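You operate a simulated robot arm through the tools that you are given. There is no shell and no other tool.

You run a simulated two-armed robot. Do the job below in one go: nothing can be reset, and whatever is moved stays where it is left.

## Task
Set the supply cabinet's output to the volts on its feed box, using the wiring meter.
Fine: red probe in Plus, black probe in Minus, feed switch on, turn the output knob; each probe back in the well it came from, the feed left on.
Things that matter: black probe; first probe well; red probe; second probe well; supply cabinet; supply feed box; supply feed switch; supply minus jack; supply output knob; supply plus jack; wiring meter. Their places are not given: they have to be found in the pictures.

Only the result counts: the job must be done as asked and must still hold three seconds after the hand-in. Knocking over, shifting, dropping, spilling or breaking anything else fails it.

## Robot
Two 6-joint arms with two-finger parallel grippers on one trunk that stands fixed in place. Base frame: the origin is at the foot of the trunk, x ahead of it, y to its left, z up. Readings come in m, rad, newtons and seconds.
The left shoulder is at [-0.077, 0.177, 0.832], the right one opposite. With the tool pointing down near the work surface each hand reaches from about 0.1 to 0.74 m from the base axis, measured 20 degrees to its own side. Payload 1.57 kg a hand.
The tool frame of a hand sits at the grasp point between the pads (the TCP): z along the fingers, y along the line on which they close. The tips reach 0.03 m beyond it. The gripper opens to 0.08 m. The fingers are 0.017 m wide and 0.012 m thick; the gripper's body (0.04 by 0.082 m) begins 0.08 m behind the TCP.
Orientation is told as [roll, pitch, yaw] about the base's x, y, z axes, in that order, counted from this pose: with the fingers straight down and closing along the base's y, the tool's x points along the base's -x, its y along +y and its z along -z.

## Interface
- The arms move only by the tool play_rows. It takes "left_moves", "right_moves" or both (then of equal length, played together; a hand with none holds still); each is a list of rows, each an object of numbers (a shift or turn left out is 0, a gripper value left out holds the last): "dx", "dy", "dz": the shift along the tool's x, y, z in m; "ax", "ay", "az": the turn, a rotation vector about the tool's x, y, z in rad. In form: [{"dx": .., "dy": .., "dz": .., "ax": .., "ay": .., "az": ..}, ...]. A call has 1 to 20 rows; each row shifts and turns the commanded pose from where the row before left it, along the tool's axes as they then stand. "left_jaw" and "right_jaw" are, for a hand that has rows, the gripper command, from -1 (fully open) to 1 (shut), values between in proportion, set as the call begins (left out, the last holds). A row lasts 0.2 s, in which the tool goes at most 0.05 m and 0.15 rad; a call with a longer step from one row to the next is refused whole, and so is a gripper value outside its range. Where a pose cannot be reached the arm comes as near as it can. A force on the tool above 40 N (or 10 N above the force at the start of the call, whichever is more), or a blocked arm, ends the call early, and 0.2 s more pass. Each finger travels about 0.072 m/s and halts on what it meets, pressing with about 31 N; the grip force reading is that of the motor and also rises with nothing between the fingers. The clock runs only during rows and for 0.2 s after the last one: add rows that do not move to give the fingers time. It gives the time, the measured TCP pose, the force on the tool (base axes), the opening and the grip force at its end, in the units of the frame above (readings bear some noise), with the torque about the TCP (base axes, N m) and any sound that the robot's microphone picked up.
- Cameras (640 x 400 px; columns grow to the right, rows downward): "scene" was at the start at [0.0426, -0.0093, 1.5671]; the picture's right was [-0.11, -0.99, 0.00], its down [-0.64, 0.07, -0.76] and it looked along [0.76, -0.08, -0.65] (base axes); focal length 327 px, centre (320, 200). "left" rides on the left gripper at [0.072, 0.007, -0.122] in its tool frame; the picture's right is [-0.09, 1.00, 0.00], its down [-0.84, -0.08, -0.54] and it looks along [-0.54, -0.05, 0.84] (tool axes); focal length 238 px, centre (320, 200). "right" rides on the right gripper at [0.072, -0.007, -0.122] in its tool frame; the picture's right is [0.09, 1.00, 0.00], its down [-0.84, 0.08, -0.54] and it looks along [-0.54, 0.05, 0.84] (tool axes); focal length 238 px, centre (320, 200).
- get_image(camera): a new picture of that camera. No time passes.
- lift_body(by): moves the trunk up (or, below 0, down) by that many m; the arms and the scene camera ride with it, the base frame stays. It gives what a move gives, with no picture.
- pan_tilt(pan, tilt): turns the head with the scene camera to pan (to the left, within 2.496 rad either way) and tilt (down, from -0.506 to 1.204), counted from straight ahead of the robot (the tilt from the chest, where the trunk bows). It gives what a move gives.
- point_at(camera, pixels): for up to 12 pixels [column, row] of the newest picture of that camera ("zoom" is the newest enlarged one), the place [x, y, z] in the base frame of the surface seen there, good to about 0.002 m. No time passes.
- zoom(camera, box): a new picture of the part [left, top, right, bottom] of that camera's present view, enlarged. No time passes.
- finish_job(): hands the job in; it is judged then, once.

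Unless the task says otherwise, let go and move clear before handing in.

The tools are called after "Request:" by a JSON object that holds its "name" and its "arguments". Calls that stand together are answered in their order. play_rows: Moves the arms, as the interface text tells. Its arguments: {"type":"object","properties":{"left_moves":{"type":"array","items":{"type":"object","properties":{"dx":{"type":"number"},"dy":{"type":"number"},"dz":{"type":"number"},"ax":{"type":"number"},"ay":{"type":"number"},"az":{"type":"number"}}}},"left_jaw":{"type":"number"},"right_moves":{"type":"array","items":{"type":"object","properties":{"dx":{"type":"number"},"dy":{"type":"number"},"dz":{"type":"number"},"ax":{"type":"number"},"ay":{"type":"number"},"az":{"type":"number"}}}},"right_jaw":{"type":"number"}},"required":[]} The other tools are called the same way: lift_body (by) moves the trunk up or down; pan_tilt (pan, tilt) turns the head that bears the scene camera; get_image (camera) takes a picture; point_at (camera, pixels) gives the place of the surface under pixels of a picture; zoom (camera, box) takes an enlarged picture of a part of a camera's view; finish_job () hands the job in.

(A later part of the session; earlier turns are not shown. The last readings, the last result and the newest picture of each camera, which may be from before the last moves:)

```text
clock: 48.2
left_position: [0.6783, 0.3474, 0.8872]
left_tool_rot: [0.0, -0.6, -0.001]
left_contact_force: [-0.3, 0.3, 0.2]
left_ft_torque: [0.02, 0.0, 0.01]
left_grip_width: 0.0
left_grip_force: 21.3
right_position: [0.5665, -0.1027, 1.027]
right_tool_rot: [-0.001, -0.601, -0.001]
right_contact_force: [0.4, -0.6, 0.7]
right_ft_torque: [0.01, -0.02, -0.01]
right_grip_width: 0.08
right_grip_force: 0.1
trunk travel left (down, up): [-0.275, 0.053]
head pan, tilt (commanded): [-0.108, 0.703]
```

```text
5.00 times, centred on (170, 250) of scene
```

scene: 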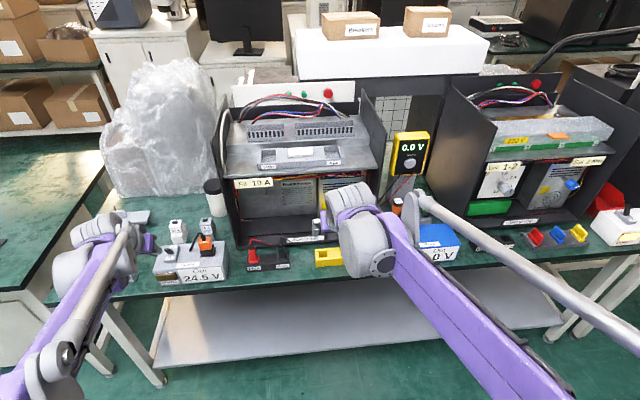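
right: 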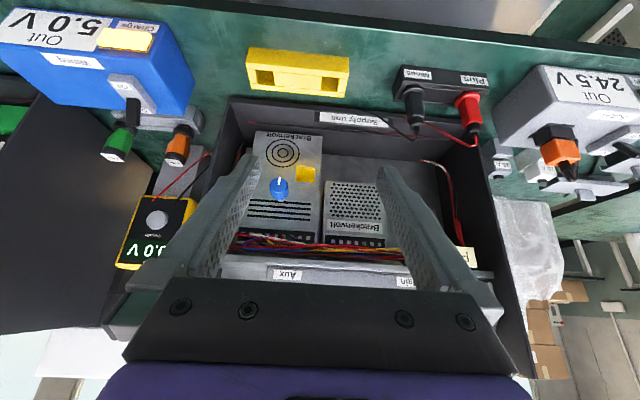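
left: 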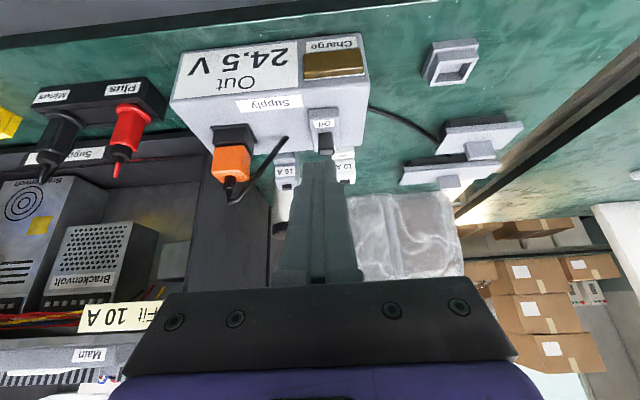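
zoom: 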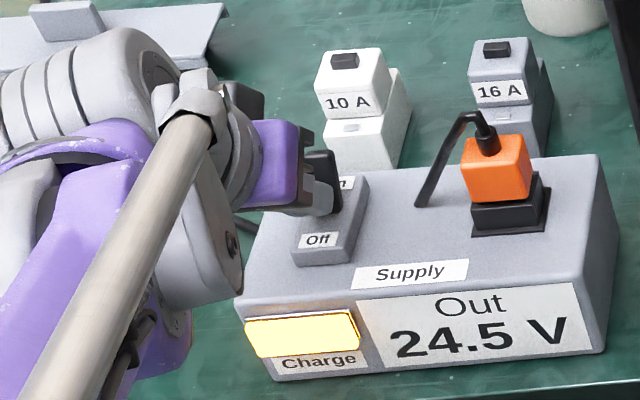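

The lever flipped and the charge lamp is lit, so the feed is on. I'll back the left hand away and look at the meter.

Request:
{"name": "play_rows", "arguments": {"left_moves": [{"dx": 0.012, "dz": -0.0082}, {"dx": 0.0165, "dz": -0.0113}, {"dx": 0.0165, "dz": -0.0113}, {"dx": 0.0, "dz": -0.04}, {"dx": 0.0, "dz": -0.04}, {"dx": 0.0, "dz": -0.04}, {"dx": 0.0, "dz": -0.04}, {}]}}

Request:
{"name": "get_image", "arguments": {"camera": "scene"}}

Request:
{"name": "zoom", "arguments": {"camera": "scene", "box": [370, 120, 450, 200]}}

Request:
{"name": "zoom", "arguments": {"camera": "right", "box": [230, 130, 330, 230]}}

```text
clock: 50.0
left_position: [0.532, 0.3467, 1.0215]
left_tool_rot: [0.002, -0.599, -0.001]
left_contact_force: [0.2, 0.1, 0.9]
left_ft_torque: [-0.01, 0.02, 0.0]
left_grip_width: 0.0001
left_grip_force: 22.1
right_position: [0.5649, -0.1011, 1.0252]
right_tool_rot: [0.0, -0.599, -0.001]
right_contact_force: [-0.2, 0.3, 0.7]
right_ft_torque: [-0.02, -0.04, -0.01]
right_grip_width: 0.08
right_grip_force: 0.0
trunk travel left (down, up): [-0.275, 0.053]
head pan, tilt (commanded): [-0.108, 0.703]
```

```text
taken
```

scene: 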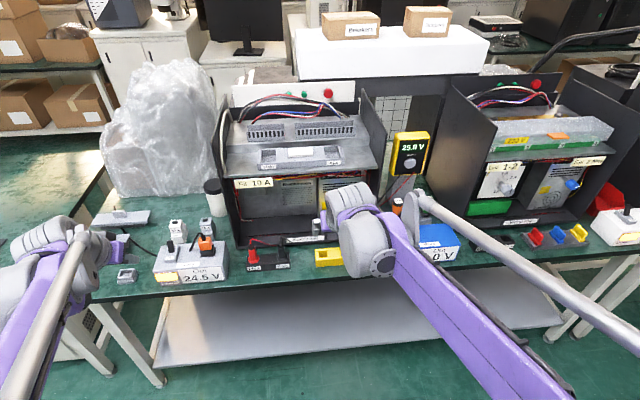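

```text
5.00 times, centred on (410, 160) of scene
```

zoom: 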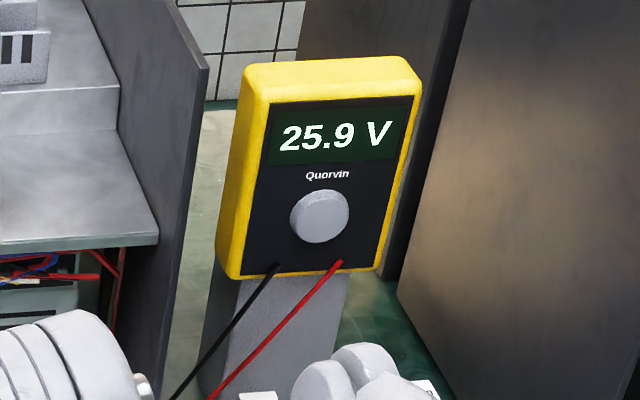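

```text
4.00 times, centred on (280, 180) of right
```

zoom: 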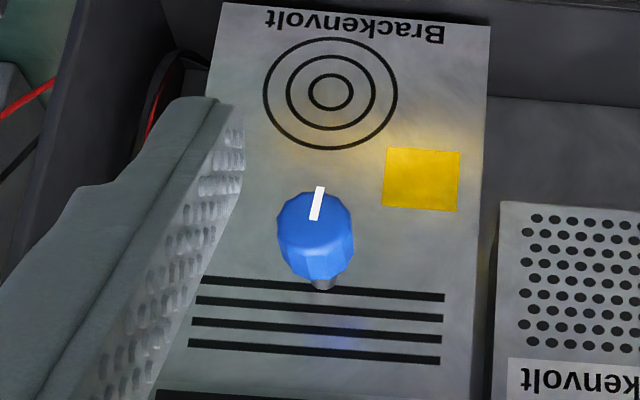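

The meter now reads 25.9 V, so the output needs to come down by 1.4 V. I'll pitch the right hand to horizontal and bring it in front of the knob.

Request:
{"name": "play_rows", "arguments": {"right_moves": [{"ay": -0.1214}, {"ay": -0.1214}, {"ay": -0.1214}, {"ay": -0.1214}, {"ay": -0.1214}, {"ay": -0.1214}, {"ay": -0.1214}, {"ay": -0.1214}, {}], "right_jaw": -1}}

Request:
{"name": "get_image", "arguments": {"camera": "scene"}}

Request:
{"name": "get_image", "arguments": {"camera": "right"}}

```text
clock: 52.0
left_position: [0.533, 0.3463, 1.0222]
left_tool_rot: [0.001, -0.6, 0.0]
left_contact_force: [-1.1, -0.1, -0.3]
left_ft_torque: [-0.04, 0.05, 0.01]
left_grip_width: 0.0
left_grip_force: 20.9
right_position: [0.5653, -0.1052, 1.0273]
right_tool_rot: [2.855, -1.569, -2.856]
right_contact_force: [1.2, 0.2, -0.4]
right_ft_torque: [-0.04, 0.01, 0.01]
right_grip_width: 0.0802
right_grip_force: 0.1
trunk travel left (down, up): [-0.275, 0.053]
head pan, tilt (commanded): [-0.108, 0.703]
```

```text
taken
```

scene: 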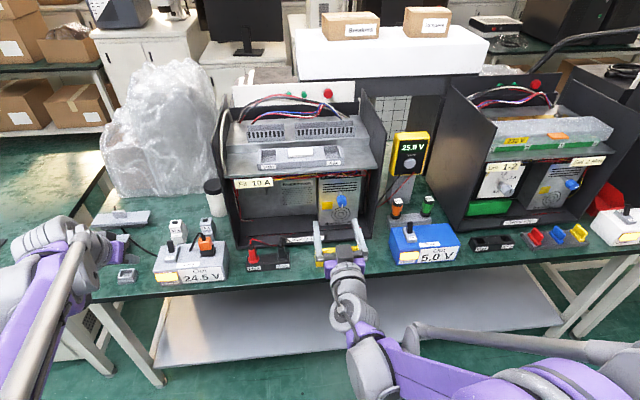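

```text
taken
```

right: 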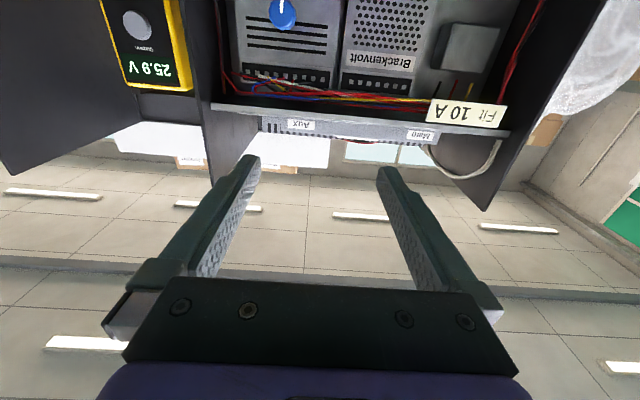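

The hand is level and the meter (25.9 V at (410,146)) stays visible in the scene view. I'll now move to just in front of the knob.

Request:
{"name": "play_rows", "arguments": {"right_moves": [{"dx": 0.0162, "dy": -0.0083, "dz": 0.02}, {"dx": 0.0162, "dy": -0.0083, "dz": 0.02}, {"dx": 0.0162, "dy": -0.0083, "dz": 0.02}, {"dx": 0.0162, "dy": -0.0083, "dz": 0.02}, {"dx": 0.0162, "dy": -0.0083, "dz": 0.02}, {"dx": 0.0162, "dy": -0.0083, "dz": 0.02}, {}]}}

Request:
{"name": "get_image", "arguments": {"camera": "right"}}

Request:
{"name": "zoom", "arguments": {"camera": "scene", "box": [280, 160, 400, 280]}}

```text
clock: 53.6
left_position: [0.5315, 0.3472, 1.0223]
left_tool_rot: [0.0, -0.6, -0.001]
left_contact_force: [-1.1, 0.8, 0.3]
left_ft_torque: [0.0, 0.02, 0.01]
left_grip_width: 0.0002
left_grip_force: 21.6
right_position: [0.6851, -0.1539, 0.9314]
right_tool_rot: [3.004, -1.569, -3.003]
right_contact_force: [0.3, -0.3, 0.5]
right_ft_torque: [0.03, -0.02, 0.01]
right_grip_width: 0.08
right_grip_force: 0.1
trunk travel left (down, up): [-0.275, 0.053]
head pan, tilt (commanded): [-0.108, 0.703]
```

```text
taken
```

right: 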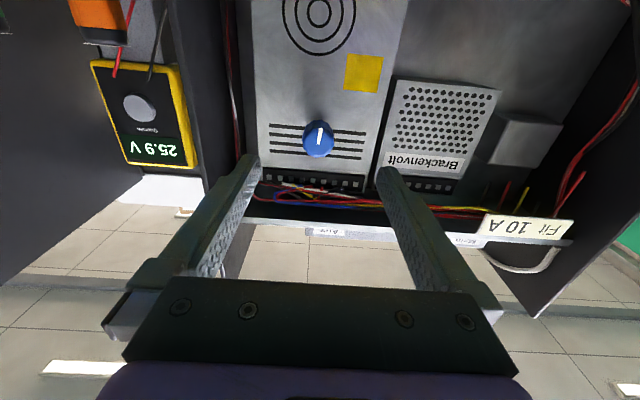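

```text
3.33 times, centred on (340, 220) of scene
```

zoom: 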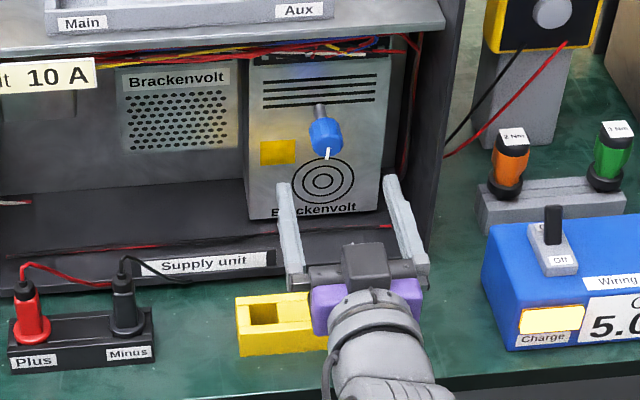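

The knob is at (318,138) in the right picture, and the meter (upside down, 25.9 V) is also in this view at (157,148). I'll measure the knob's centre from here.

Request:
{"name": "zoom", "arguments": {"camera": "right", "box": [280, 100, 360, 180]}}

Request:
{"name": "point_at", "arguments": {"camera": "zoom", "pixels": [[320, 160], [320, 200], [270, 180], [350, 180], [310, 130], [310, 230], [310, 180], [260, 200], [365, 200], [310, 245], [300, 120], [310, 270]]}}

```text
5.00 times, centred on (320, 140) of right
```

zoom: 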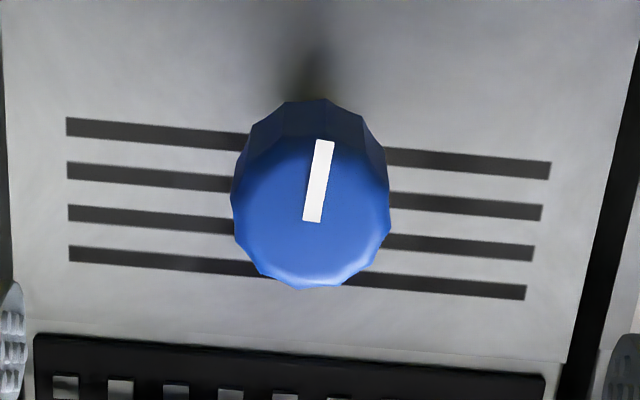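

```text
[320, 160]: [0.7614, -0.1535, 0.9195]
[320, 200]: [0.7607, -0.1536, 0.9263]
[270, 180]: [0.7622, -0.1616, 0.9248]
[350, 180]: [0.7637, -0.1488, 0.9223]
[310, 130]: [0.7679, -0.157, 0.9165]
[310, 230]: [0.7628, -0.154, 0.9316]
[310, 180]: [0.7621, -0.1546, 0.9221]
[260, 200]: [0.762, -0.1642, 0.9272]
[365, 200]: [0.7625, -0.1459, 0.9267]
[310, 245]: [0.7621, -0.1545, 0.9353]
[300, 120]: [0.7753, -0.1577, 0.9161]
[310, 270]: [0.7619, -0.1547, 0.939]
```

Knob centre is (y,z)≈(-0.1553,0.9295), 27.6 mm across, front face x≈0.762. I'll advance the open fingers around it to TCP x≈0.772.

Request:
{"name": "play_rows", "arguments": {"right_moves": [{"dx": 0.0005, "dy": -0.0004, "dz": 0.0218}, {"dx": 0.0005, "dy": -0.0004, "dz": 0.0218}, {"dx": 0.0005, "dy": -0.0003, "dz": 0.0218}, {"dx": 0.0004, "dy": -0.0003, "dz": 0.0216}, {}, {}]}}

Request:
{"name": "get_image", "arguments": {"camera": "right"}}

Request:
{"name": "zoom", "arguments": {"camera": "scene", "box": [290, 160, 390, 260]}}

```text
clock: 55.0
left_position: [0.5319, 0.3466, 1.0214]
left_tool_rot: [-0.001, -0.603, 0.0]
left_contact_force: [0.0, 0.6, 0.5]
left_ft_torque: [0.02, 0.02, -0.03]
left_grip_width: 0.0
left_grip_force: 21.6
right_position: [0.7726, -0.156, 0.9296]
right_tool_rot: [-2.402, -1.571, 2.4]
right_contact_force: [-0.6, 0.5, 0.2]
right_ft_torque: [-0.02, 0.01, -0.03]
right_grip_width: 0.0797
right_grip_force: 0.1
trunk travel left (down, up): [-0.275, 0.053]
head pan, tilt (commanded): [-0.108, 0.703]
```

```text
taken
```

right: 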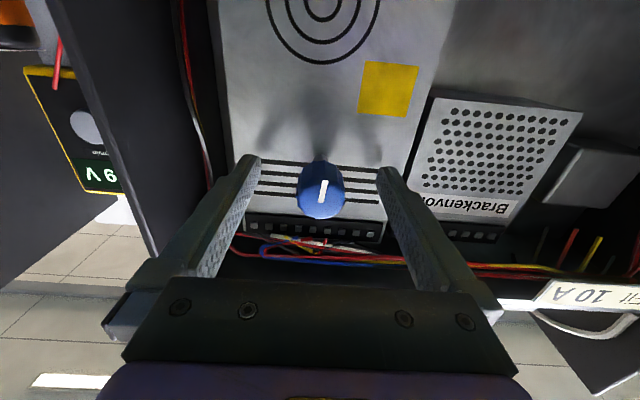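

```text
4.00 times, centred on (340, 210) of scene
```

zoom: 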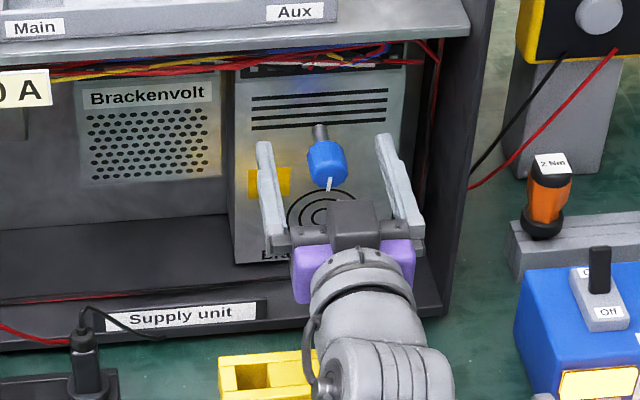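

The knob sits at the grasp point (320,190). Closing the right gripper on it and reading the meter.

Request:
{"name": "play_rows", "arguments": {"right_moves": [{}, {}, {}, {}, {}], "right_jaw": 1}}

Request:
{"name": "get_image", "arguments": {"camera": "right"}}

Request:
{"name": "zoom", "arguments": {"camera": "scene", "box": [380, 120, 440, 180]}}

```text
clock: 56.2
left_position: [0.5324, 0.3466, 1.0209]
left_tool_rot: [0.0, -0.599, 0.0]
left_contact_force: [0.2, 0.2, 0.5]
left_ft_torque: [0.0, 0.0, -0.02]
left_grip_width: 0.0
left_grip_force: 21.7
right_position: [0.7737, -0.1549, 0.9296]
right_tool_rot: [-1.66, -1.571, 1.658]
right_contact_force: [0.0, 2.9, 0.3]
right_ft_torque: [-0.01, -0.1, 0.1]
right_grip_width: 0.0273
right_grip_force: 38.0
trunk travel left (down, up): [-0.275, 0.053]
head pan, tilt (commanded): [-0.108, 0.703]
```

```text
taken
```

right: 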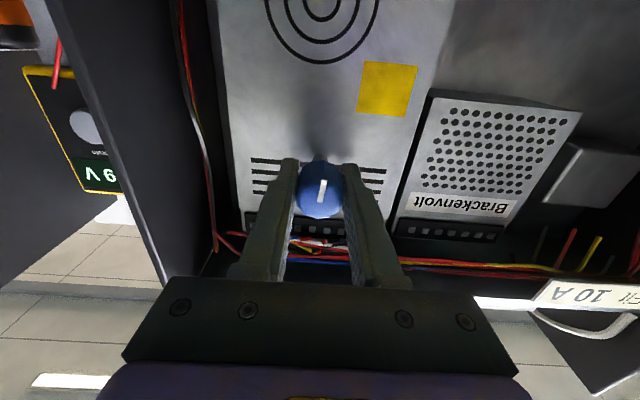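

```text
6.67 times, centred on (410, 150) of scene
```

zoom: 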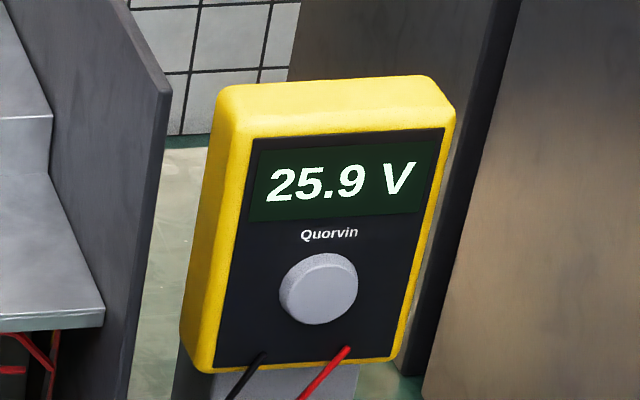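

Knob gripped (27.3 mm), meter still 25.9 V. I'll turn a test -0.15 rad (counter-clockwise seen from the front) and see how the volts respond.

Request:
{"name": "play_rows", "arguments": {"right_moves": [{"az": -0.075}, {"az": -0.075}, {}, {}]}}

Request:
{"name": "zoom", "arguments": {"camera": "scene", "box": [380, 120, 440, 180]}}

Request:
{"name": "get_image", "arguments": {"camera": "right"}}

```text
clock: 57.2
left_position: [0.5324, 0.3477, 1.0198]
left_tool_rot: [0.0, -0.599, 0.0]
left_contact_force: [0.6, 0.0, -0.2]
left_ft_torque: [0.03, 0.02, -0.03]
left_grip_width: 0.0
left_grip_force: 21.4
right_position: [0.7727, -0.1549, 0.9302]
right_tool_rot: [-1.569, -1.419, 1.564]
right_contact_force: [14.4, 4.9, 5.4]
right_ft_torque: [-0.03, -0.22, 0.15]
right_grip_width: 0.0274
right_grip_force: 38.0
trunk travel left (down, up): [-0.275, 0.053]
head pan, tilt (commanded): [-0.108, 0.703]
```

```text
6.67 times, centred on (410, 150) of scene
```

zoom: 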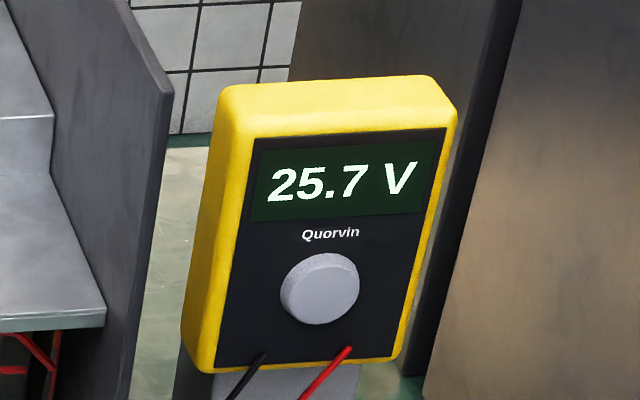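

```text
taken
```

right: 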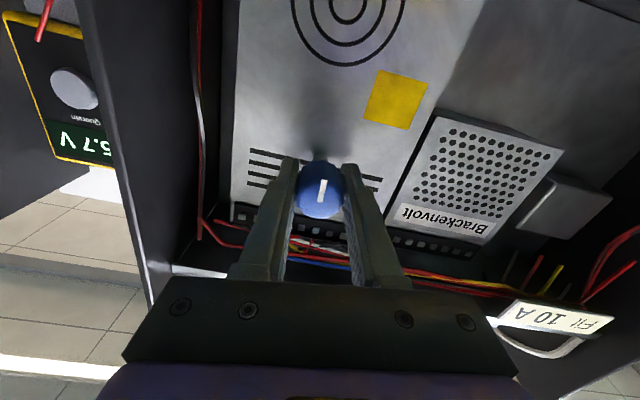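

-0.15 rad lowered it to 25.7 V, roughly 1.3 V/rad. I'll turn another -0.45 rad and reread, watching the forces.

Request:
{"name": "play_rows", "arguments": {"right_moves": [{"az": -0.075}, {"az": -0.075}, {"az": -0.075}, {"az": -0.075}, {"az": -0.075}, {"az": -0.075}, {}, {}]}}

Request:
{"name": "zoom", "arguments": {"camera": "scene", "box": [380, 120, 440, 180]}}

Request:
{"name": "get_image", "arguments": {"camera": "right"}}

```text
clock: 59.0
left_position: [0.5327, 0.3468, 1.0209]
left_tool_rot: [-0.001, -0.6, 0.0]
left_contact_force: [-0.2, 0.3, 0.7]
left_ft_torque: [0.04, 0.0, -0.02]
left_grip_width: 0.0001
left_grip_force: 21.3
right_position: [0.7713, -0.1553, 0.9301]
right_tool_rot: [-1.572, -0.969, 1.565]
right_contact_force: [17.4, 4.1, 16.8]
right_ft_torque: [-0.03, -0.25, 0.07]
right_grip_width: 0.027
right_grip_force: 38.1
trunk travel left (down, up): [-0.275, 0.053]
head pan, tilt (commanded): [-0.108, 0.703]
```

```text
6.67 times, centred on (410, 150) of scene
```

zoom: 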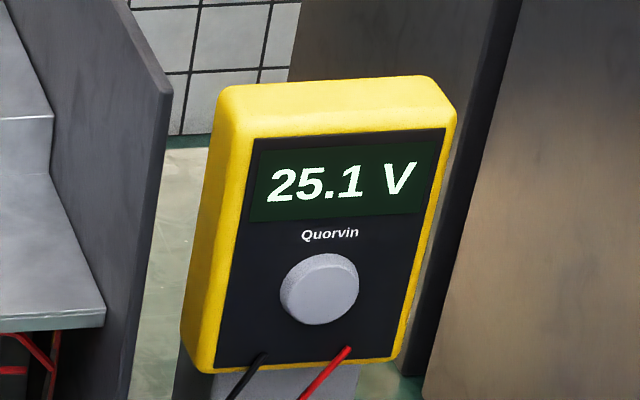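

```text
taken
```

right: 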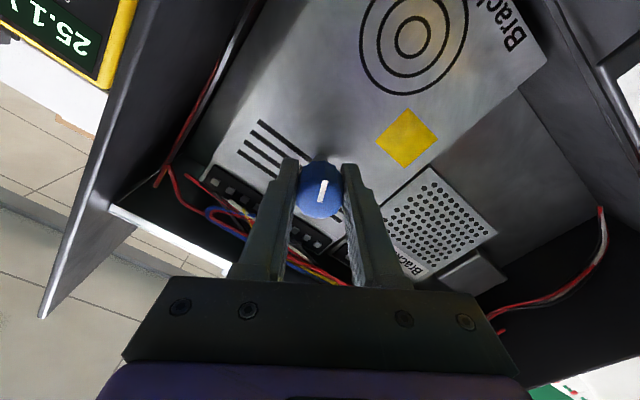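

-0.6 rad total gives 25.1 V, steady at 1.33 V/rad, so I need about -0.45 rad more. I'll relieve the built-up force (+x,+z) by 1 mm each and turn -0.42 rad.

Request:
{"name": "play_rows", "arguments": {"right_moves": [{"dx": -0.0008, "dy": -0.0006, "dz": 0.001}, {"az": -0.07}, {"az": -0.07}, {"az": -0.07}, {"az": -0.07}, {"az": -0.07}, {"az": -0.07}, {}, {}]}}

Request:
{"name": "zoom", "arguments": {"camera": "scene", "box": [380, 120, 440, 180]}}

Request:
{"name": "get_image", "arguments": {"camera": "right"}}

```text
clock: 61.0
left_position: [0.5331, 0.3464, 1.022]
left_tool_rot: [0.001, -0.599, 0.0]
left_contact_force: [0.0, -0.4, -0.4]
left_ft_torque: [0.01, 0.01, 0.01]
left_grip_width: 0.0
left_grip_force: 21.2
right_position: [0.7723, -0.1563, 0.9286]
right_tool_rot: [-1.568, -0.548, 1.563]
right_contact_force: [-15.2, 4.0, -12.1]
right_ft_torque: [-0.06, 0.25, -0.02]
right_grip_width: 0.027
right_grip_force: 37.8
trunk travel left (down, up): [-0.275, 0.053]
head pan, tilt (commanded): [-0.108, 0.703]
```

```text
6.67 times, centred on (410, 150) of scene
```

zoom: 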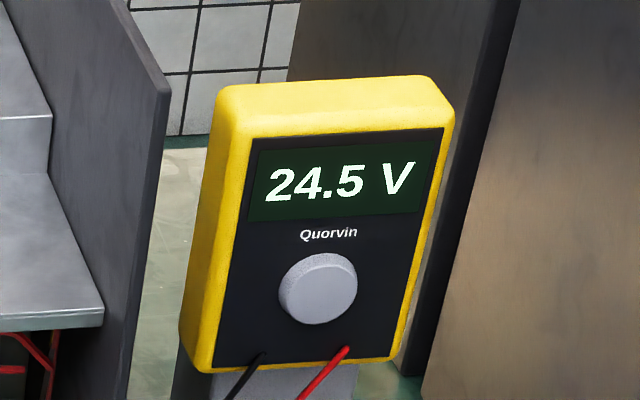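

```text
taken
```

right: 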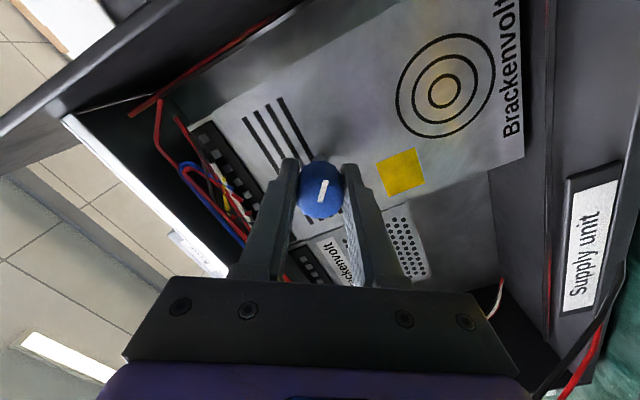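

The meter reads 24.5 V. I'll relieve the residual force by half a millimetre, then open the fingers and check that the reading holds.

Request:
{"name": "play_rows", "arguments": {"right_moves": [{"dx": 0.00026, "dy": 0.00043, "dz": -0.0005}, {}, {}]}}

Request:
{"name": "zoom", "arguments": {"camera": "scene", "box": [380, 120, 440, 180]}}

```text
clock: 61.8
left_position: [0.5328, 0.3459, 1.0207]
left_tool_rot: [0.0, -0.601, 0.0]
left_contact_force: [0.1, 0.3, -0.6]
left_ft_torque: [0.0, 0.02, 0.01]
left_grip_width: 0.0
left_grip_force: 21.1
right_position: [0.7722, -0.1562, 0.9289]
right_tool_rot: [-1.57, -0.551, 1.564]
right_contact_force: [-8.0, 3.2, -11.2]
right_ft_torque: [-0.01, 0.25, -0.03]
right_grip_width: 0.0275
right_grip_force: 38.1
trunk travel left (down, up): [-0.275, 0.053]
head pan, tilt (commanded): [-0.108, 0.703]
```

```text
6.67 times, centred on (410, 150) of scene
```

zoom: 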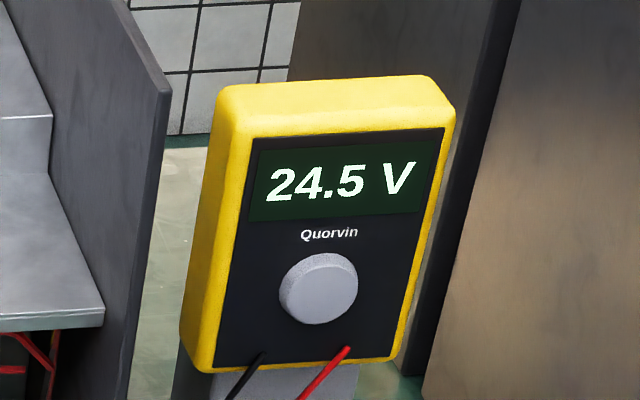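

Still 24.5 V. To centre it within the display step I'll nudge -0.03 rad and see whether the reading changes.

Request:
{"name": "play_rows", "arguments": {"right_moves": [{"az": -0.03}, {}, {}]}}

Request:
{"name": "zoom", "arguments": {"camera": "scene", "box": [380, 120, 440, 180]}}

```text
clock: 62.6
left_position: [0.5323, 0.3457, 1.021]
left_tool_rot: [0.001, -0.599, 0.0]
left_contact_force: [0.0, 0.4, -0.7]
left_ft_torque: [-0.01, 0.01, -0.04]
left_grip_width: 0.0001
left_grip_force: 20.8
right_position: [0.7726, -0.155, 0.9296]
right_tool_rot: [-1.572, -0.52, 1.566]
right_contact_force: [-0.4, 0.6, -7.3]
right_ft_torque: [-0.02, 0.18, -0.14]
right_grip_width: 0.0274
right_grip_force: 37.9
trunk travel left (down, up): [-0.275, 0.053]
head pan, tilt (commanded): [-0.108, 0.703]
```

```text
6.67 times, centred on (410, 150) of scene
```

zoom: 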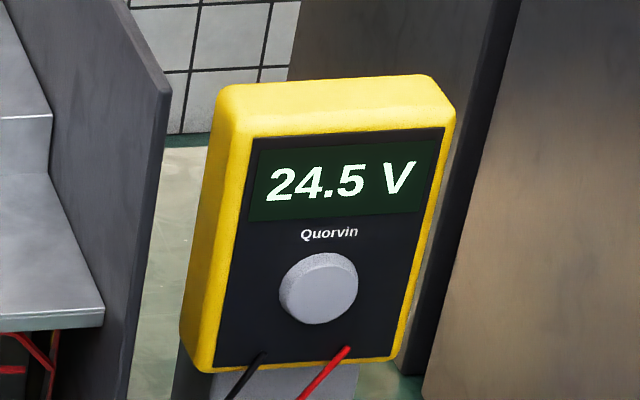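

Still 24.5 V with small residual forces, so the value lies comfortably inside the step. Opening the right gripper and rechecking.

Request:
{"name": "play_rows", "arguments": {"right_moves": [{}, {}, {}, {}, {}], "right_jaw": -1}}

Request:
{"name": "zoom", "arguments": {"camera": "scene", "box": [380, 120, 440, 180]}}

Request:
{"name": "get_image", "arguments": {"camera": "right"}}

```text
clock: 63.8
left_position: [0.5332, 0.3467, 1.0225]
left_tool_rot: [0.0, -0.599, 0.0]
left_contact_force: [-0.3, 0.5, 0.4]
left_ft_torque: [-0.01, -0.01, 0.0]
left_grip_width: 0.0001
left_grip_force: 22.2
right_position: [0.7705, -0.1562, 0.9298]
right_tool_rot: [-1.571, -0.521, 1.564]
right_contact_force: [-0.6, 0.7, -0.4]
right_ft_torque: [0.02, -0.01, -0.02]
right_grip_width: 0.0799
right_grip_force: 0.0
trunk travel left (down, up): [-0.275, 0.053]
head pan, tilt (commanded): [-0.108, 0.703]
```

```text
6.67 times, centred on (410, 150) of scene
```

zoom: 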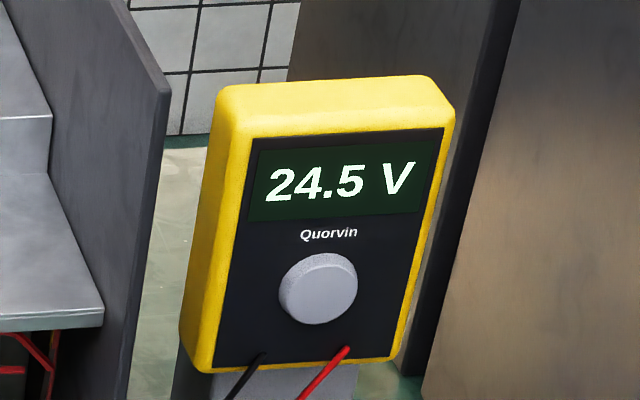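

```text
taken
```

right: 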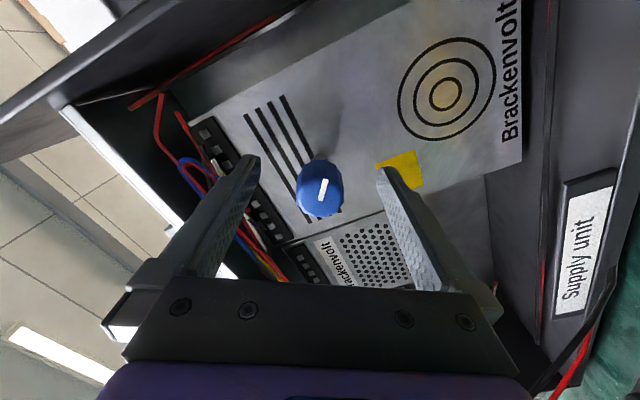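

The reading holds at 24.5 V after release. I'll back the right hand straight out, then unroll and return it to the tilted pose.

Request:
{"name": "play_rows", "arguments": {"right_moves": [{"dz": -0.02}, {"dz": -0.03}, {"dz": -0.03}, {"dz": -0.04}, {"dz": -0.04}, {"az": 0.131}, {"az": 0.131}, {"az": 0.131}, {"az": 0.131}, {"az": 0.131}, {"az": 0.131}, {"az": 0.131}, {"az": 0.133}, {}]}}

Request:
{"name": "play_rows", "arguments": {"right_moves": [{"dx": -0.02}, {"dx": -0.02}, {"dx": -0.02}, {"ay": 0.1214}, {"ay": 0.1214}, {"ay": 0.1214}, {"ay": 0.1214}, {"ay": 0.1214}, {"ay": 0.1214}, {"ay": 0.1214}, {"ay": 0.1214}, {}, {}]}}

Request:
{"name": "get_image", "arguments": {"camera": "scene"}}

Request:
{"name": "zoom", "arguments": {"camera": "scene", "box": [380, 120, 440, 180]}}

```text
clock: 66.8
left_position: [0.5322, 0.3462, 1.0214]
left_tool_rot: [0.0, -0.602, 0.0]
left_contact_force: [-0.7, -0.1, 0.0]
left_ft_torque: [-0.03, 0.04, 0.01]
left_grip_width: 0.0003
left_grip_force: 21.1
right_position: [0.6113, -0.1562, 0.9288]
right_tool_rot: [2.114, -1.57, -2.114]
right_contact_force: [0.2, 0.3, -0.4]
right_ft_torque: [0.0, 0.01, 0.01]
right_grip_width: 0.0801
right_grip_force: 0.0
trunk travel left (down, up): [-0.275, 0.053]
head pan, tilt (commanded): [-0.108, 0.703]
```

```text
clock: 69.6
left_position: [0.5336, 0.3468, 1.0217]
left_tool_rot: [0.0, -0.6, 0.001]
left_contact_force: [0.1, -0.2, 0.3]
left_ft_torque: [0.02, -0.02, 0.02]
left_grip_width: 0.0001
left_grip_force: 21.1
right_position: [0.6145, -0.1685, 0.9891]
right_tool_rot: [-0.012, -0.862, -0.048]
right_contact_force: [0.8, 0.2, -0.1]
right_ft_torque: [0.01, 0.02, 0.0]
right_grip_width: 0.0801
right_grip_force: 0.0
right hand out of reach, approached as far as the arm can: row 5, 6, 7
trunk travel left (down, up): [-0.275, 0.053]
head pan, tilt (commanded): [-0.108, 0.703]
```

```text
taken
```

scene: 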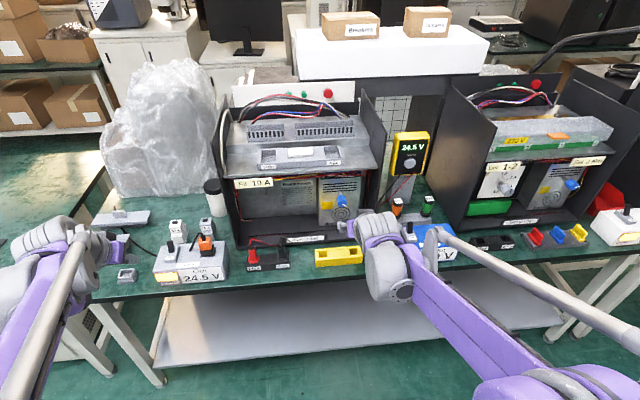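

```text
6.67 times, centred on (410, 150) of scene
```

zoom: 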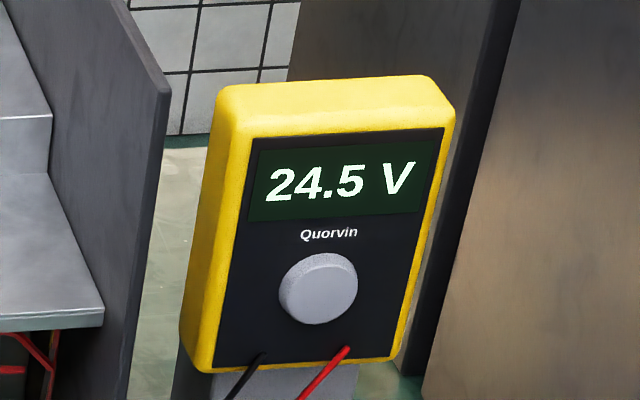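

Meter still 24.5 V with the hand away. The right arm hit a reach limit in mid-turn and its pitch is -0.862 rather than -0.6, so I'll let it settle and check.

Request:
{"name": "play_rows", "arguments": {"right_moves": [{}, {}, {}, {}]}}

```text
clock: 70.6
left_position: [0.5326, 0.3464, 1.0216]
left_tool_rot: [0.0, -0.601, 0.0]
left_contact_force: [0.0, -0.2, -0.4]
left_ft_torque: [-0.01, 0.02, 0.06]
left_grip_width: 0.0001
left_grip_force: 20.9
right_position: [0.6144, -0.1702, 0.989]
right_tool_rot: [-0.012, -0.862, -0.046]
right_contact_force: [0.0, -0.3, 0.0]
right_ft_torque: [-0.03, 0.01, 0.01]
right_grip_width: 0.0801
right_grip_force: 0.1
trunk travel left (down, up): [-0.275, 0.053]
head pan, tilt (commanded): [-0.108, 0.703]
```

The arm settled with a small error of roll -0.012 and yaw -0.046. I'll correct the orientation back to a pure -0.6 pitch.

Request:
{"name": "play_rows", "arguments": {"right_moves": [{"ay": 0.087}, {"ay": 0.087}, {"ay": 0.088}, {"ax": -0.0376, "az": -0.041}, {}, {}]}}

Request:
{"name": "get_image", "arguments": {"camera": "right"}}

```text
clock: 72.0
left_position: [0.5326, 0.3449, 1.022]
left_tool_rot: [0.0, -0.601, 0.001]
left_contact_force: [0.2, -0.3, 0.2]
left_ft_torque: [0.01, -0.02, 0.02]
left_grip_width: 0.0
left_grip_force: 21.4
right_position: [0.6149, -0.1692, 0.9901]
right_tool_rot: [0.001, -0.598, -0.001]
right_contact_force: [0.2, 0.7, 0.1]
right_ft_torque: [0.02, 0.0, -0.01]
right_grip_width: 0.0804
right_grip_force: 0.1
trunk travel left (down, up): [-0.275, 0.053]
head pan, tilt (commanded): [-0.108, 0.703]
```

```text
taken
```

right: 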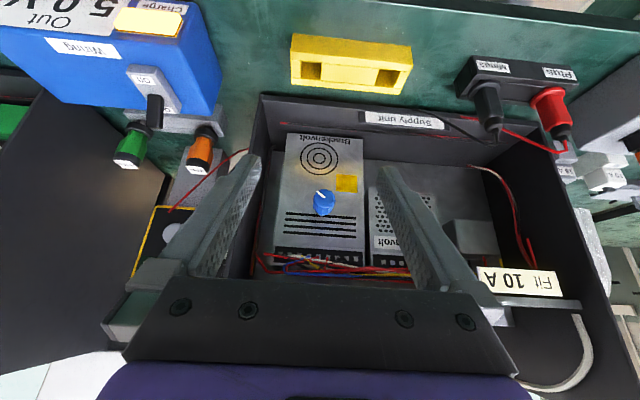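

Orientation is corrected and both probes are in the jacks, ((488,100) black, (553,105) red). I'll bring the right hand over the black probe in Minus.

Request:
{"name": "play_rows", "arguments": {"right_moves": [{"dx": 0.0041, "dy": 0.0407, "dz": 0.0021}, {"dx": 0.0041, "dy": 0.0407, "dz": 0.0021}, {"dx": 0.0041, "dy": 0.0407, "dz": 0.0021}, {"dx": 0.0041, "dy": 0.0407, "dz": 0.0021}, {"dx": 0.0041, "dy": 0.0407, "dz": 0.0021}, {}, {}]}}

Request:
{"name": "get_image", "arguments": {"camera": "right"}}

Request:
{"name": "zoom", "arguments": {"camera": "right", "box": [270, 40, 370, 140]}}

Request:
{"name": "point_at", "arguments": {"camera": "zoom", "pixels": [[320, 180], [310, 220], [330, 220], [320, 250], [300, 160], [340, 160], [320, 200]]}}

```text
clock: 73.6
left_position: [0.5318, 0.3463, 1.0215]
left_tool_rot: [0.0, -0.601, -0.001]
left_contact_force: [0.3, 0.1, -0.7]
left_ft_torque: [-0.01, 0.04, 0.0]
left_grip_width: 0.0002
left_grip_force: 21.0
right_position: [0.6013, 0.0344, 0.9714]
right_tool_rot: [-0.001, -0.601, -0.003]
right_contact_force: [0.0, 0.3, -0.3]
right_ft_torque: [0.0, 0.01, -0.02]
right_grip_width: 0.0802
right_grip_force: 0.0
trunk travel left (down, up): [-0.275, 0.053]
head pan, tilt (commanded): [-0.108, 0.703]
```

```text
taken
```

right: 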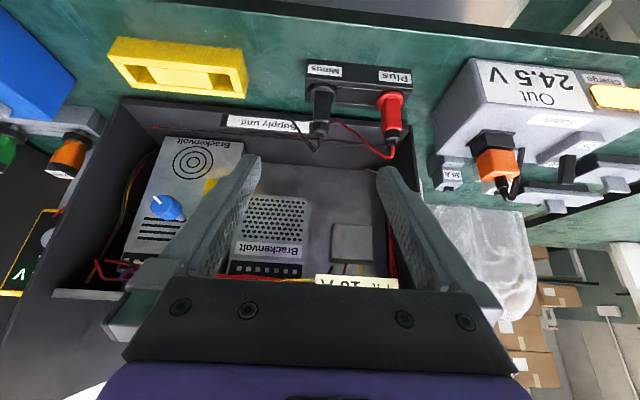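

```text
4.00 times, centred on (320, 90) of right
```

zoom: 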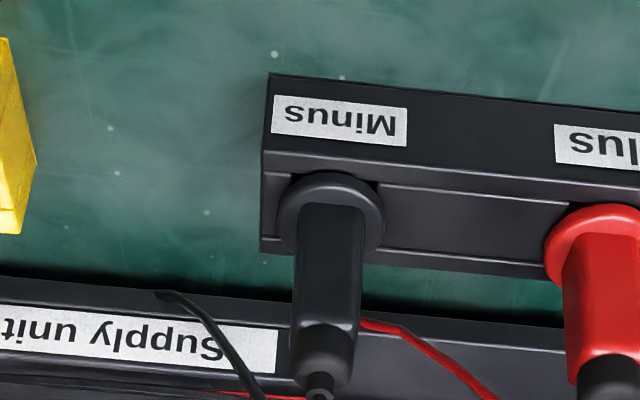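

```text
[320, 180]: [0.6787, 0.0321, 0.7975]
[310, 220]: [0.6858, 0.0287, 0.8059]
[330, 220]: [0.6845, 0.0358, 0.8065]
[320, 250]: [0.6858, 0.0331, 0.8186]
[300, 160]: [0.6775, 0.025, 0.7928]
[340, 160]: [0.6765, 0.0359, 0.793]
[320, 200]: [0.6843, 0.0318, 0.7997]
```

The black probe in Minus is at (0.695,0.0345), in line with the hand. Descending to straddle it.

Request:
{"name": "play_rows", "arguments": {"right_moves": [{"dz": 0.035}, {"dz": 0.035}, {"dz": 0.03}, {"dz": 0.025}, {"dz": 0.02}, {"dz": 0.012}, {"dx": -0.0008, "dz": 0.006}, {}, {}]}}

Request:
{"name": "get_image", "arguments": {"camera": "right"}}

```text
clock: 75.6
left_position: [0.5325, 0.3466, 1.022]
left_tool_rot: [-0.001, -0.601, 0.0]
left_contact_force: [-0.3, 0.4, -0.6]
left_ft_torque: [0.03, 0.02, -0.01]
left_grip_width: 0.0002
left_grip_force: 21.1
right_position: [0.695, 0.0338, 0.8354]
right_tool_rot: [0.0, -0.599, -0.002]
right_contact_force: [0.8, -0.7, -0.5]
right_ft_torque: [0.0, 0.01, 0.04]
right_grip_width: 0.0802
right_grip_force: 0.0
trunk travel left (down, up): [-0.275, 0.053]
head pan, tilt (commanded): [-0.108, 0.703]
```

```text
taken
```

right: 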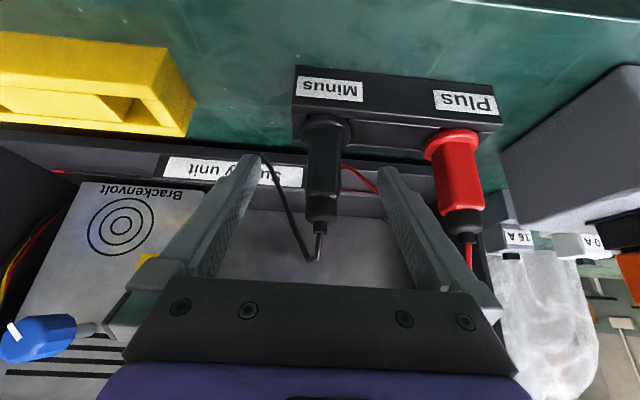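

The black probe is centred between the fingers. Closing and lifting 60 mm.

Request:
{"name": "play_rows", "arguments": {"right_moves": [{}, {}, {}, {}, {}], "right_jaw": 1}}

Request:
{"name": "play_rows", "arguments": {"right_moves": [{"dx": -0.00565, "dz": -0.00825}, {"dx": -0.00565, "dz": -0.00825}, {"dx": -0.00565, "dz": -0.00825}, {"dx": -0.00565, "dz": -0.00825}, {"dx": -0.00565, "dz": -0.00825}, {"dx": -0.00565, "dz": -0.00825}, {}, {}]}}

Request:
{"name": "zoom", "arguments": {"camera": "right", "box": [265, 30, 365, 130]}}

Request:
{"name": "get_image", "arguments": {"camera": "scene"}}

```text
clock: 76.8
left_position: [0.5325, 0.3454, 1.0204]
left_tool_rot: [-0.001, -0.599, 0.0]
left_contact_force: [0.2, 0.1, 0.1]
left_ft_torque: [-0.01, 0.06, 0.02]
left_grip_width: 0.0001
left_grip_force: 21.6
right_position: [0.6953, 0.0335, 0.8373]
right_tool_rot: [-0.001, -0.6, -0.002]
right_contact_force: [0.4, -0.2, -0.6]
right_ft_torque: [0.02, -0.01, 0.0]
right_grip_width: 0.0189
right_grip_force: 31.1
trunk travel left (down, up): [-0.275, 0.053]
head pan, tilt (commanded): [-0.108, 0.703]
```

```text
clock: 78.6
left_position: [0.532, 0.3468, 1.0216]
left_tool_rot: [0.0, -0.6, 0.002]
left_contact_force: [1.1, -0.2, 0.6]
left_ft_torque: [0.05, 0.01, 0.02]
left_grip_width: 0.0
left_grip_force: 21.5
right_position: [0.6964, 0.0353, 0.8957]
right_tool_rot: [-0.001, -0.6, -0.002]
right_contact_force: [0.4, -0.2, -0.6]
right_ft_torque: [0.04, 0.0, 0.02]
right_grip_width: 0.0193
right_grip_force: 31.0
trunk travel left (down, up): [-0.275, 0.053]
head pan, tilt (commanded): [-0.108, 0.703]
```

```text
4.00 times, centred on (315, 80) of right
```

zoom: 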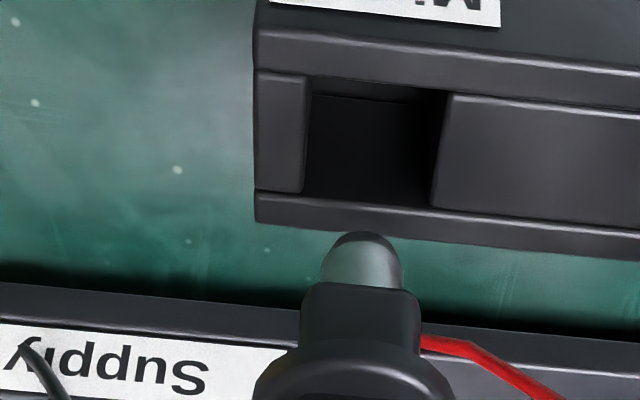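

```text
taken
```

scene: 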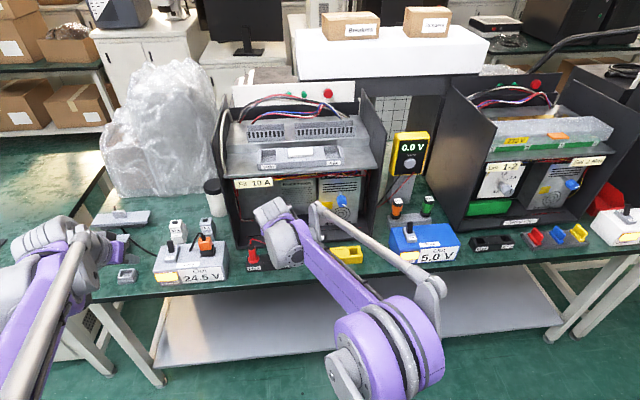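

The black probe is out of Minus and the meter dropped to 0.0 V as expected. I'll carry it back -0.219 m to its own (right-hand) well.

Request:
{"name": "play_rows", "arguments": {"right_moves": [{"dy": -0.0365}, {"dy": -0.0365}, {"dy": -0.0365}, {"dy": -0.0365}, {"dy": -0.0365}, {"dy": -0.0365}, {}, {}]}}

Request:
{"name": "zoom", "arguments": {"camera": "right", "box": [265, 30, 365, 130]}}

Request:
{"name": "point_at", "arguments": {"camera": "zoom", "pixels": [[325, 340], [400, 340], [360, 330], [360, 300], [250, 130], [270, 130], [440, 130], [460, 150], [310, 60], [310, 200]]}}

```text
clock: 80.4
left_position: [0.533, 0.346, 1.0215]
left_tool_rot: [-0.001, -0.601, 0.0]
left_contact_force: [0.2, 0.0, 0.2]
left_ft_torque: [0.0, 0.0, 0.0]
left_grip_width: 0.0
left_grip_force: 21.3
right_position: [0.6981, -0.1866, 0.8961]
right_tool_rot: [0.0, -0.599, -0.002]
right_contact_force: [0.3, -1.1, 0.0]
right_ft_torque: [0.04, -0.03, 0.01]
right_grip_width: 0.019
right_grip_force: 30.9
trunk travel left (down, up): [-0.275, 0.053]
head pan, tilt (commanded): [-0.108, 0.703]
```

```text
4.00 times, centred on (315, 80) of right
```

zoom: 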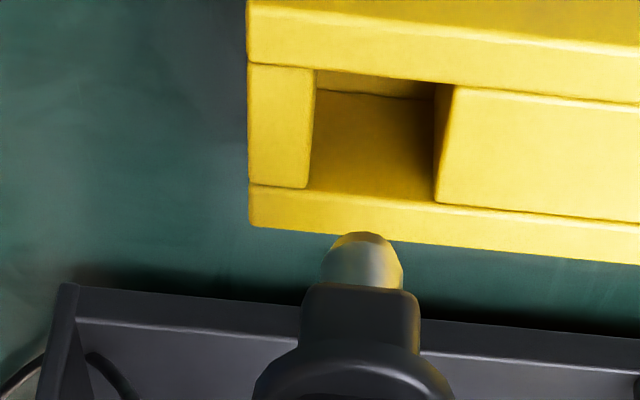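

```text
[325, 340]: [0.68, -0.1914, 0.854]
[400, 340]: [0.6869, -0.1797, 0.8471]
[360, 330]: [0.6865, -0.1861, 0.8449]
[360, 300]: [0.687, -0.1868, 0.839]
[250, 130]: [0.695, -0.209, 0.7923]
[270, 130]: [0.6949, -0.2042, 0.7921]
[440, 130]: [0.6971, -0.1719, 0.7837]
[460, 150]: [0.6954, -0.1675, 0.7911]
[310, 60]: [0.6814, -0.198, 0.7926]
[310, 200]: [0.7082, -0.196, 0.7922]
```

Plug centre is (0.696,-0.1863) against the well centre (0.694,-0.184). I'll correct by (-2,+2.3) mm and lower 28 mm.

Request:
{"name": "play_rows", "arguments": {"right_moves": [{"dx": 0.0017, "dy": 0.0023, "dz": -0.0011}, {"dx": 0.004, "dz": 0.0058}, {"dx": 0.004, "dz": 0.0058}, {"dx": 0.004, "dz": 0.0058}, {"dx": 0.004, "dz": 0.0058}, {}, {}]}}

Request:
{"name": "zoom", "arguments": {"camera": "right", "box": [265, 30, 365, 130]}}

Request:
{"name": "point_at", "arguments": {"camera": "zoom", "pixels": [[325, 340], [400, 340], [360, 330], [360, 300], [260, 270], [280, 270], [450, 270], [470, 270], [360, 260]]}}

```text
clock: 82.0
left_position: [0.5323, 0.3458, 1.0217]
left_tool_rot: [0.001, -0.6, 0.002]
left_contact_force: [-0.4, 0.3, 0.0]
left_ft_torque: [-0.01, 0.0, 0.02]
left_grip_width: 0.0001
left_grip_force: 21.2
right_position: [0.6942, -0.1826, 0.8676]
right_tool_rot: [0.0, -0.599, -0.003]
right_contact_force: [-0.2, 0.3, -0.1]
right_ft_torque: [-0.03, -0.02, 0.01]
right_grip_width: 0.0191
right_grip_force: 31.0
trunk travel left (down, up): [-0.275, 0.053]
head pan, tilt (commanded): [-0.108, 0.703]
```

```text
4.00 times, centred on (315, 80) of right
```

zoom: 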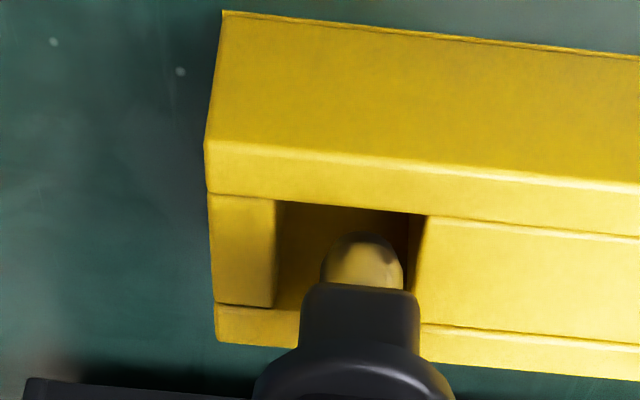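

```text
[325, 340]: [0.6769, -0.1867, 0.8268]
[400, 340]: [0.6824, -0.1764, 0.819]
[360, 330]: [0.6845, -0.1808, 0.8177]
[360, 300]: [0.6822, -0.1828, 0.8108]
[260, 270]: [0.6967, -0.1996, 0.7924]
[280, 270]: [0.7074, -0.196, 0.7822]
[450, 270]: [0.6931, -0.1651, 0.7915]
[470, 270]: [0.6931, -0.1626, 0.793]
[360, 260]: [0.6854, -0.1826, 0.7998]
```

The plug's tip is about 2.5 mm too far to +y in the hole. I'll correct y and then lower 24 mm.

Request:
{"name": "play_rows", "arguments": {"right_moves": [{"dx": -0.0008, "dy": -0.0025, "dz": 0.0006}, {}, {}]}}

Request:
{"name": "zoom", "arguments": {"camera": "right", "box": [265, 30, 365, 130]}}

```text
clock: 82.8
left_position: [0.5321, 0.3455, 1.0221]
left_tool_rot: [0.0, -0.6, -0.001]
left_contact_force: [0.1, -0.4, 0.2]
left_ft_torque: [0.01, 0.0, -0.03]
left_grip_width: 0.0001
left_grip_force: 20.4
right_position: [0.6941, -0.1845, 0.8681]
right_tool_rot: [0.0, -0.6, -0.001]
right_contact_force: [0.0, 0.4, -0.1]
right_ft_torque: [-0.01, 0.03, 0.0]
right_grip_width: 0.019
right_grip_force: 31.2
trunk travel left (down, up): [-0.275, 0.053]
head pan, tilt (commanded): [-0.108, 0.703]
```

```text
4.00 times, centred on (315, 80) of right
```

zoom: 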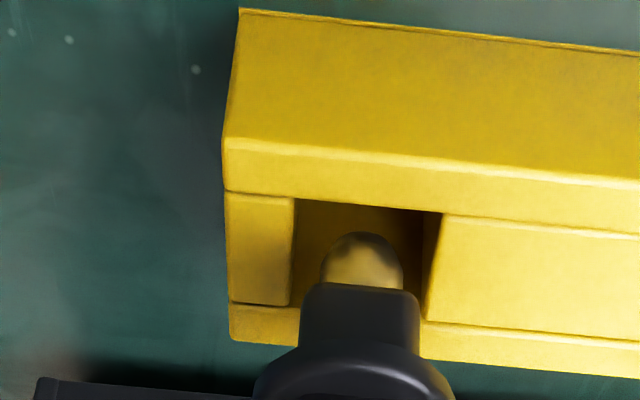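

The tip is centred now (362 vs hole 291–433). Lowering 24 mm.

Request:
{"name": "play_rows", "arguments": {"right_moves": [{"dx": 0.0023, "dz": 0.0033}, {"dx": 0.0023, "dz": 0.0033}, {"dx": 0.0023, "dz": 0.0033}, {"dx": 0.0023, "dz": 0.0033}, {"dx": 0.0022, "dz": 0.0033}, {"dx": 0.0022, "dz": 0.0033}, {}, {}]}}

Request:
{"name": "zoom", "arguments": {"camera": "right", "box": [265, 40, 365, 140]}}

Request:
{"name": "point_at", "arguments": {"camera": "zoom", "pixels": [[360, 305], [360, 340], [320, 350], [400, 350], [260, 300], [450, 300]]}}

```text
clock: 84.6
left_position: [0.5318, 0.346, 1.0221]
left_tool_rot: [0.001, -0.599, 0.0]
left_contact_force: [0.0, -0.6, 0.4]
left_ft_torque: [-0.02, -0.01, -0.02]
left_grip_width: 0.0
left_grip_force: 21.1
right_position: [0.6941, -0.1855, 0.8436]
right_tool_rot: [0.001, -0.6, -0.001]
right_contact_force: [0.0, -1.0, -0.7]
right_ft_torque: [-0.02, -0.02, 0.0]
right_grip_width: 0.0192
right_grip_force: 30.6
trunk travel left (down, up): [-0.275, 0.053]
head pan, tilt (commanded): [-0.108, 0.703]
```

```text
4.00 times, centred on (315, 90) of right
```

zoom: 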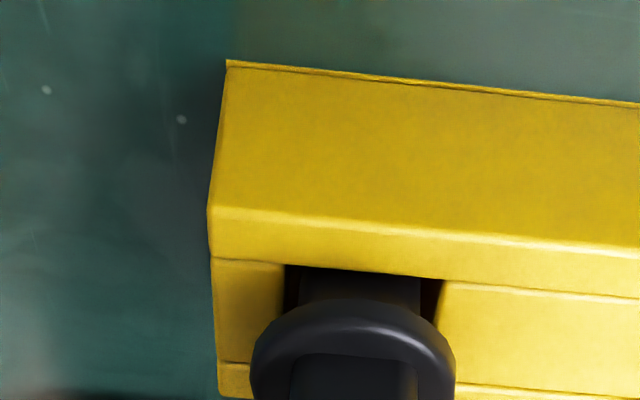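

```text
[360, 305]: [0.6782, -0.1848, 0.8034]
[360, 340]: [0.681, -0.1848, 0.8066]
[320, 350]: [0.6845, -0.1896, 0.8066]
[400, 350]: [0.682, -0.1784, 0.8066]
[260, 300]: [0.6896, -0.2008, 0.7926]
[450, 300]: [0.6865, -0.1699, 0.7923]
```

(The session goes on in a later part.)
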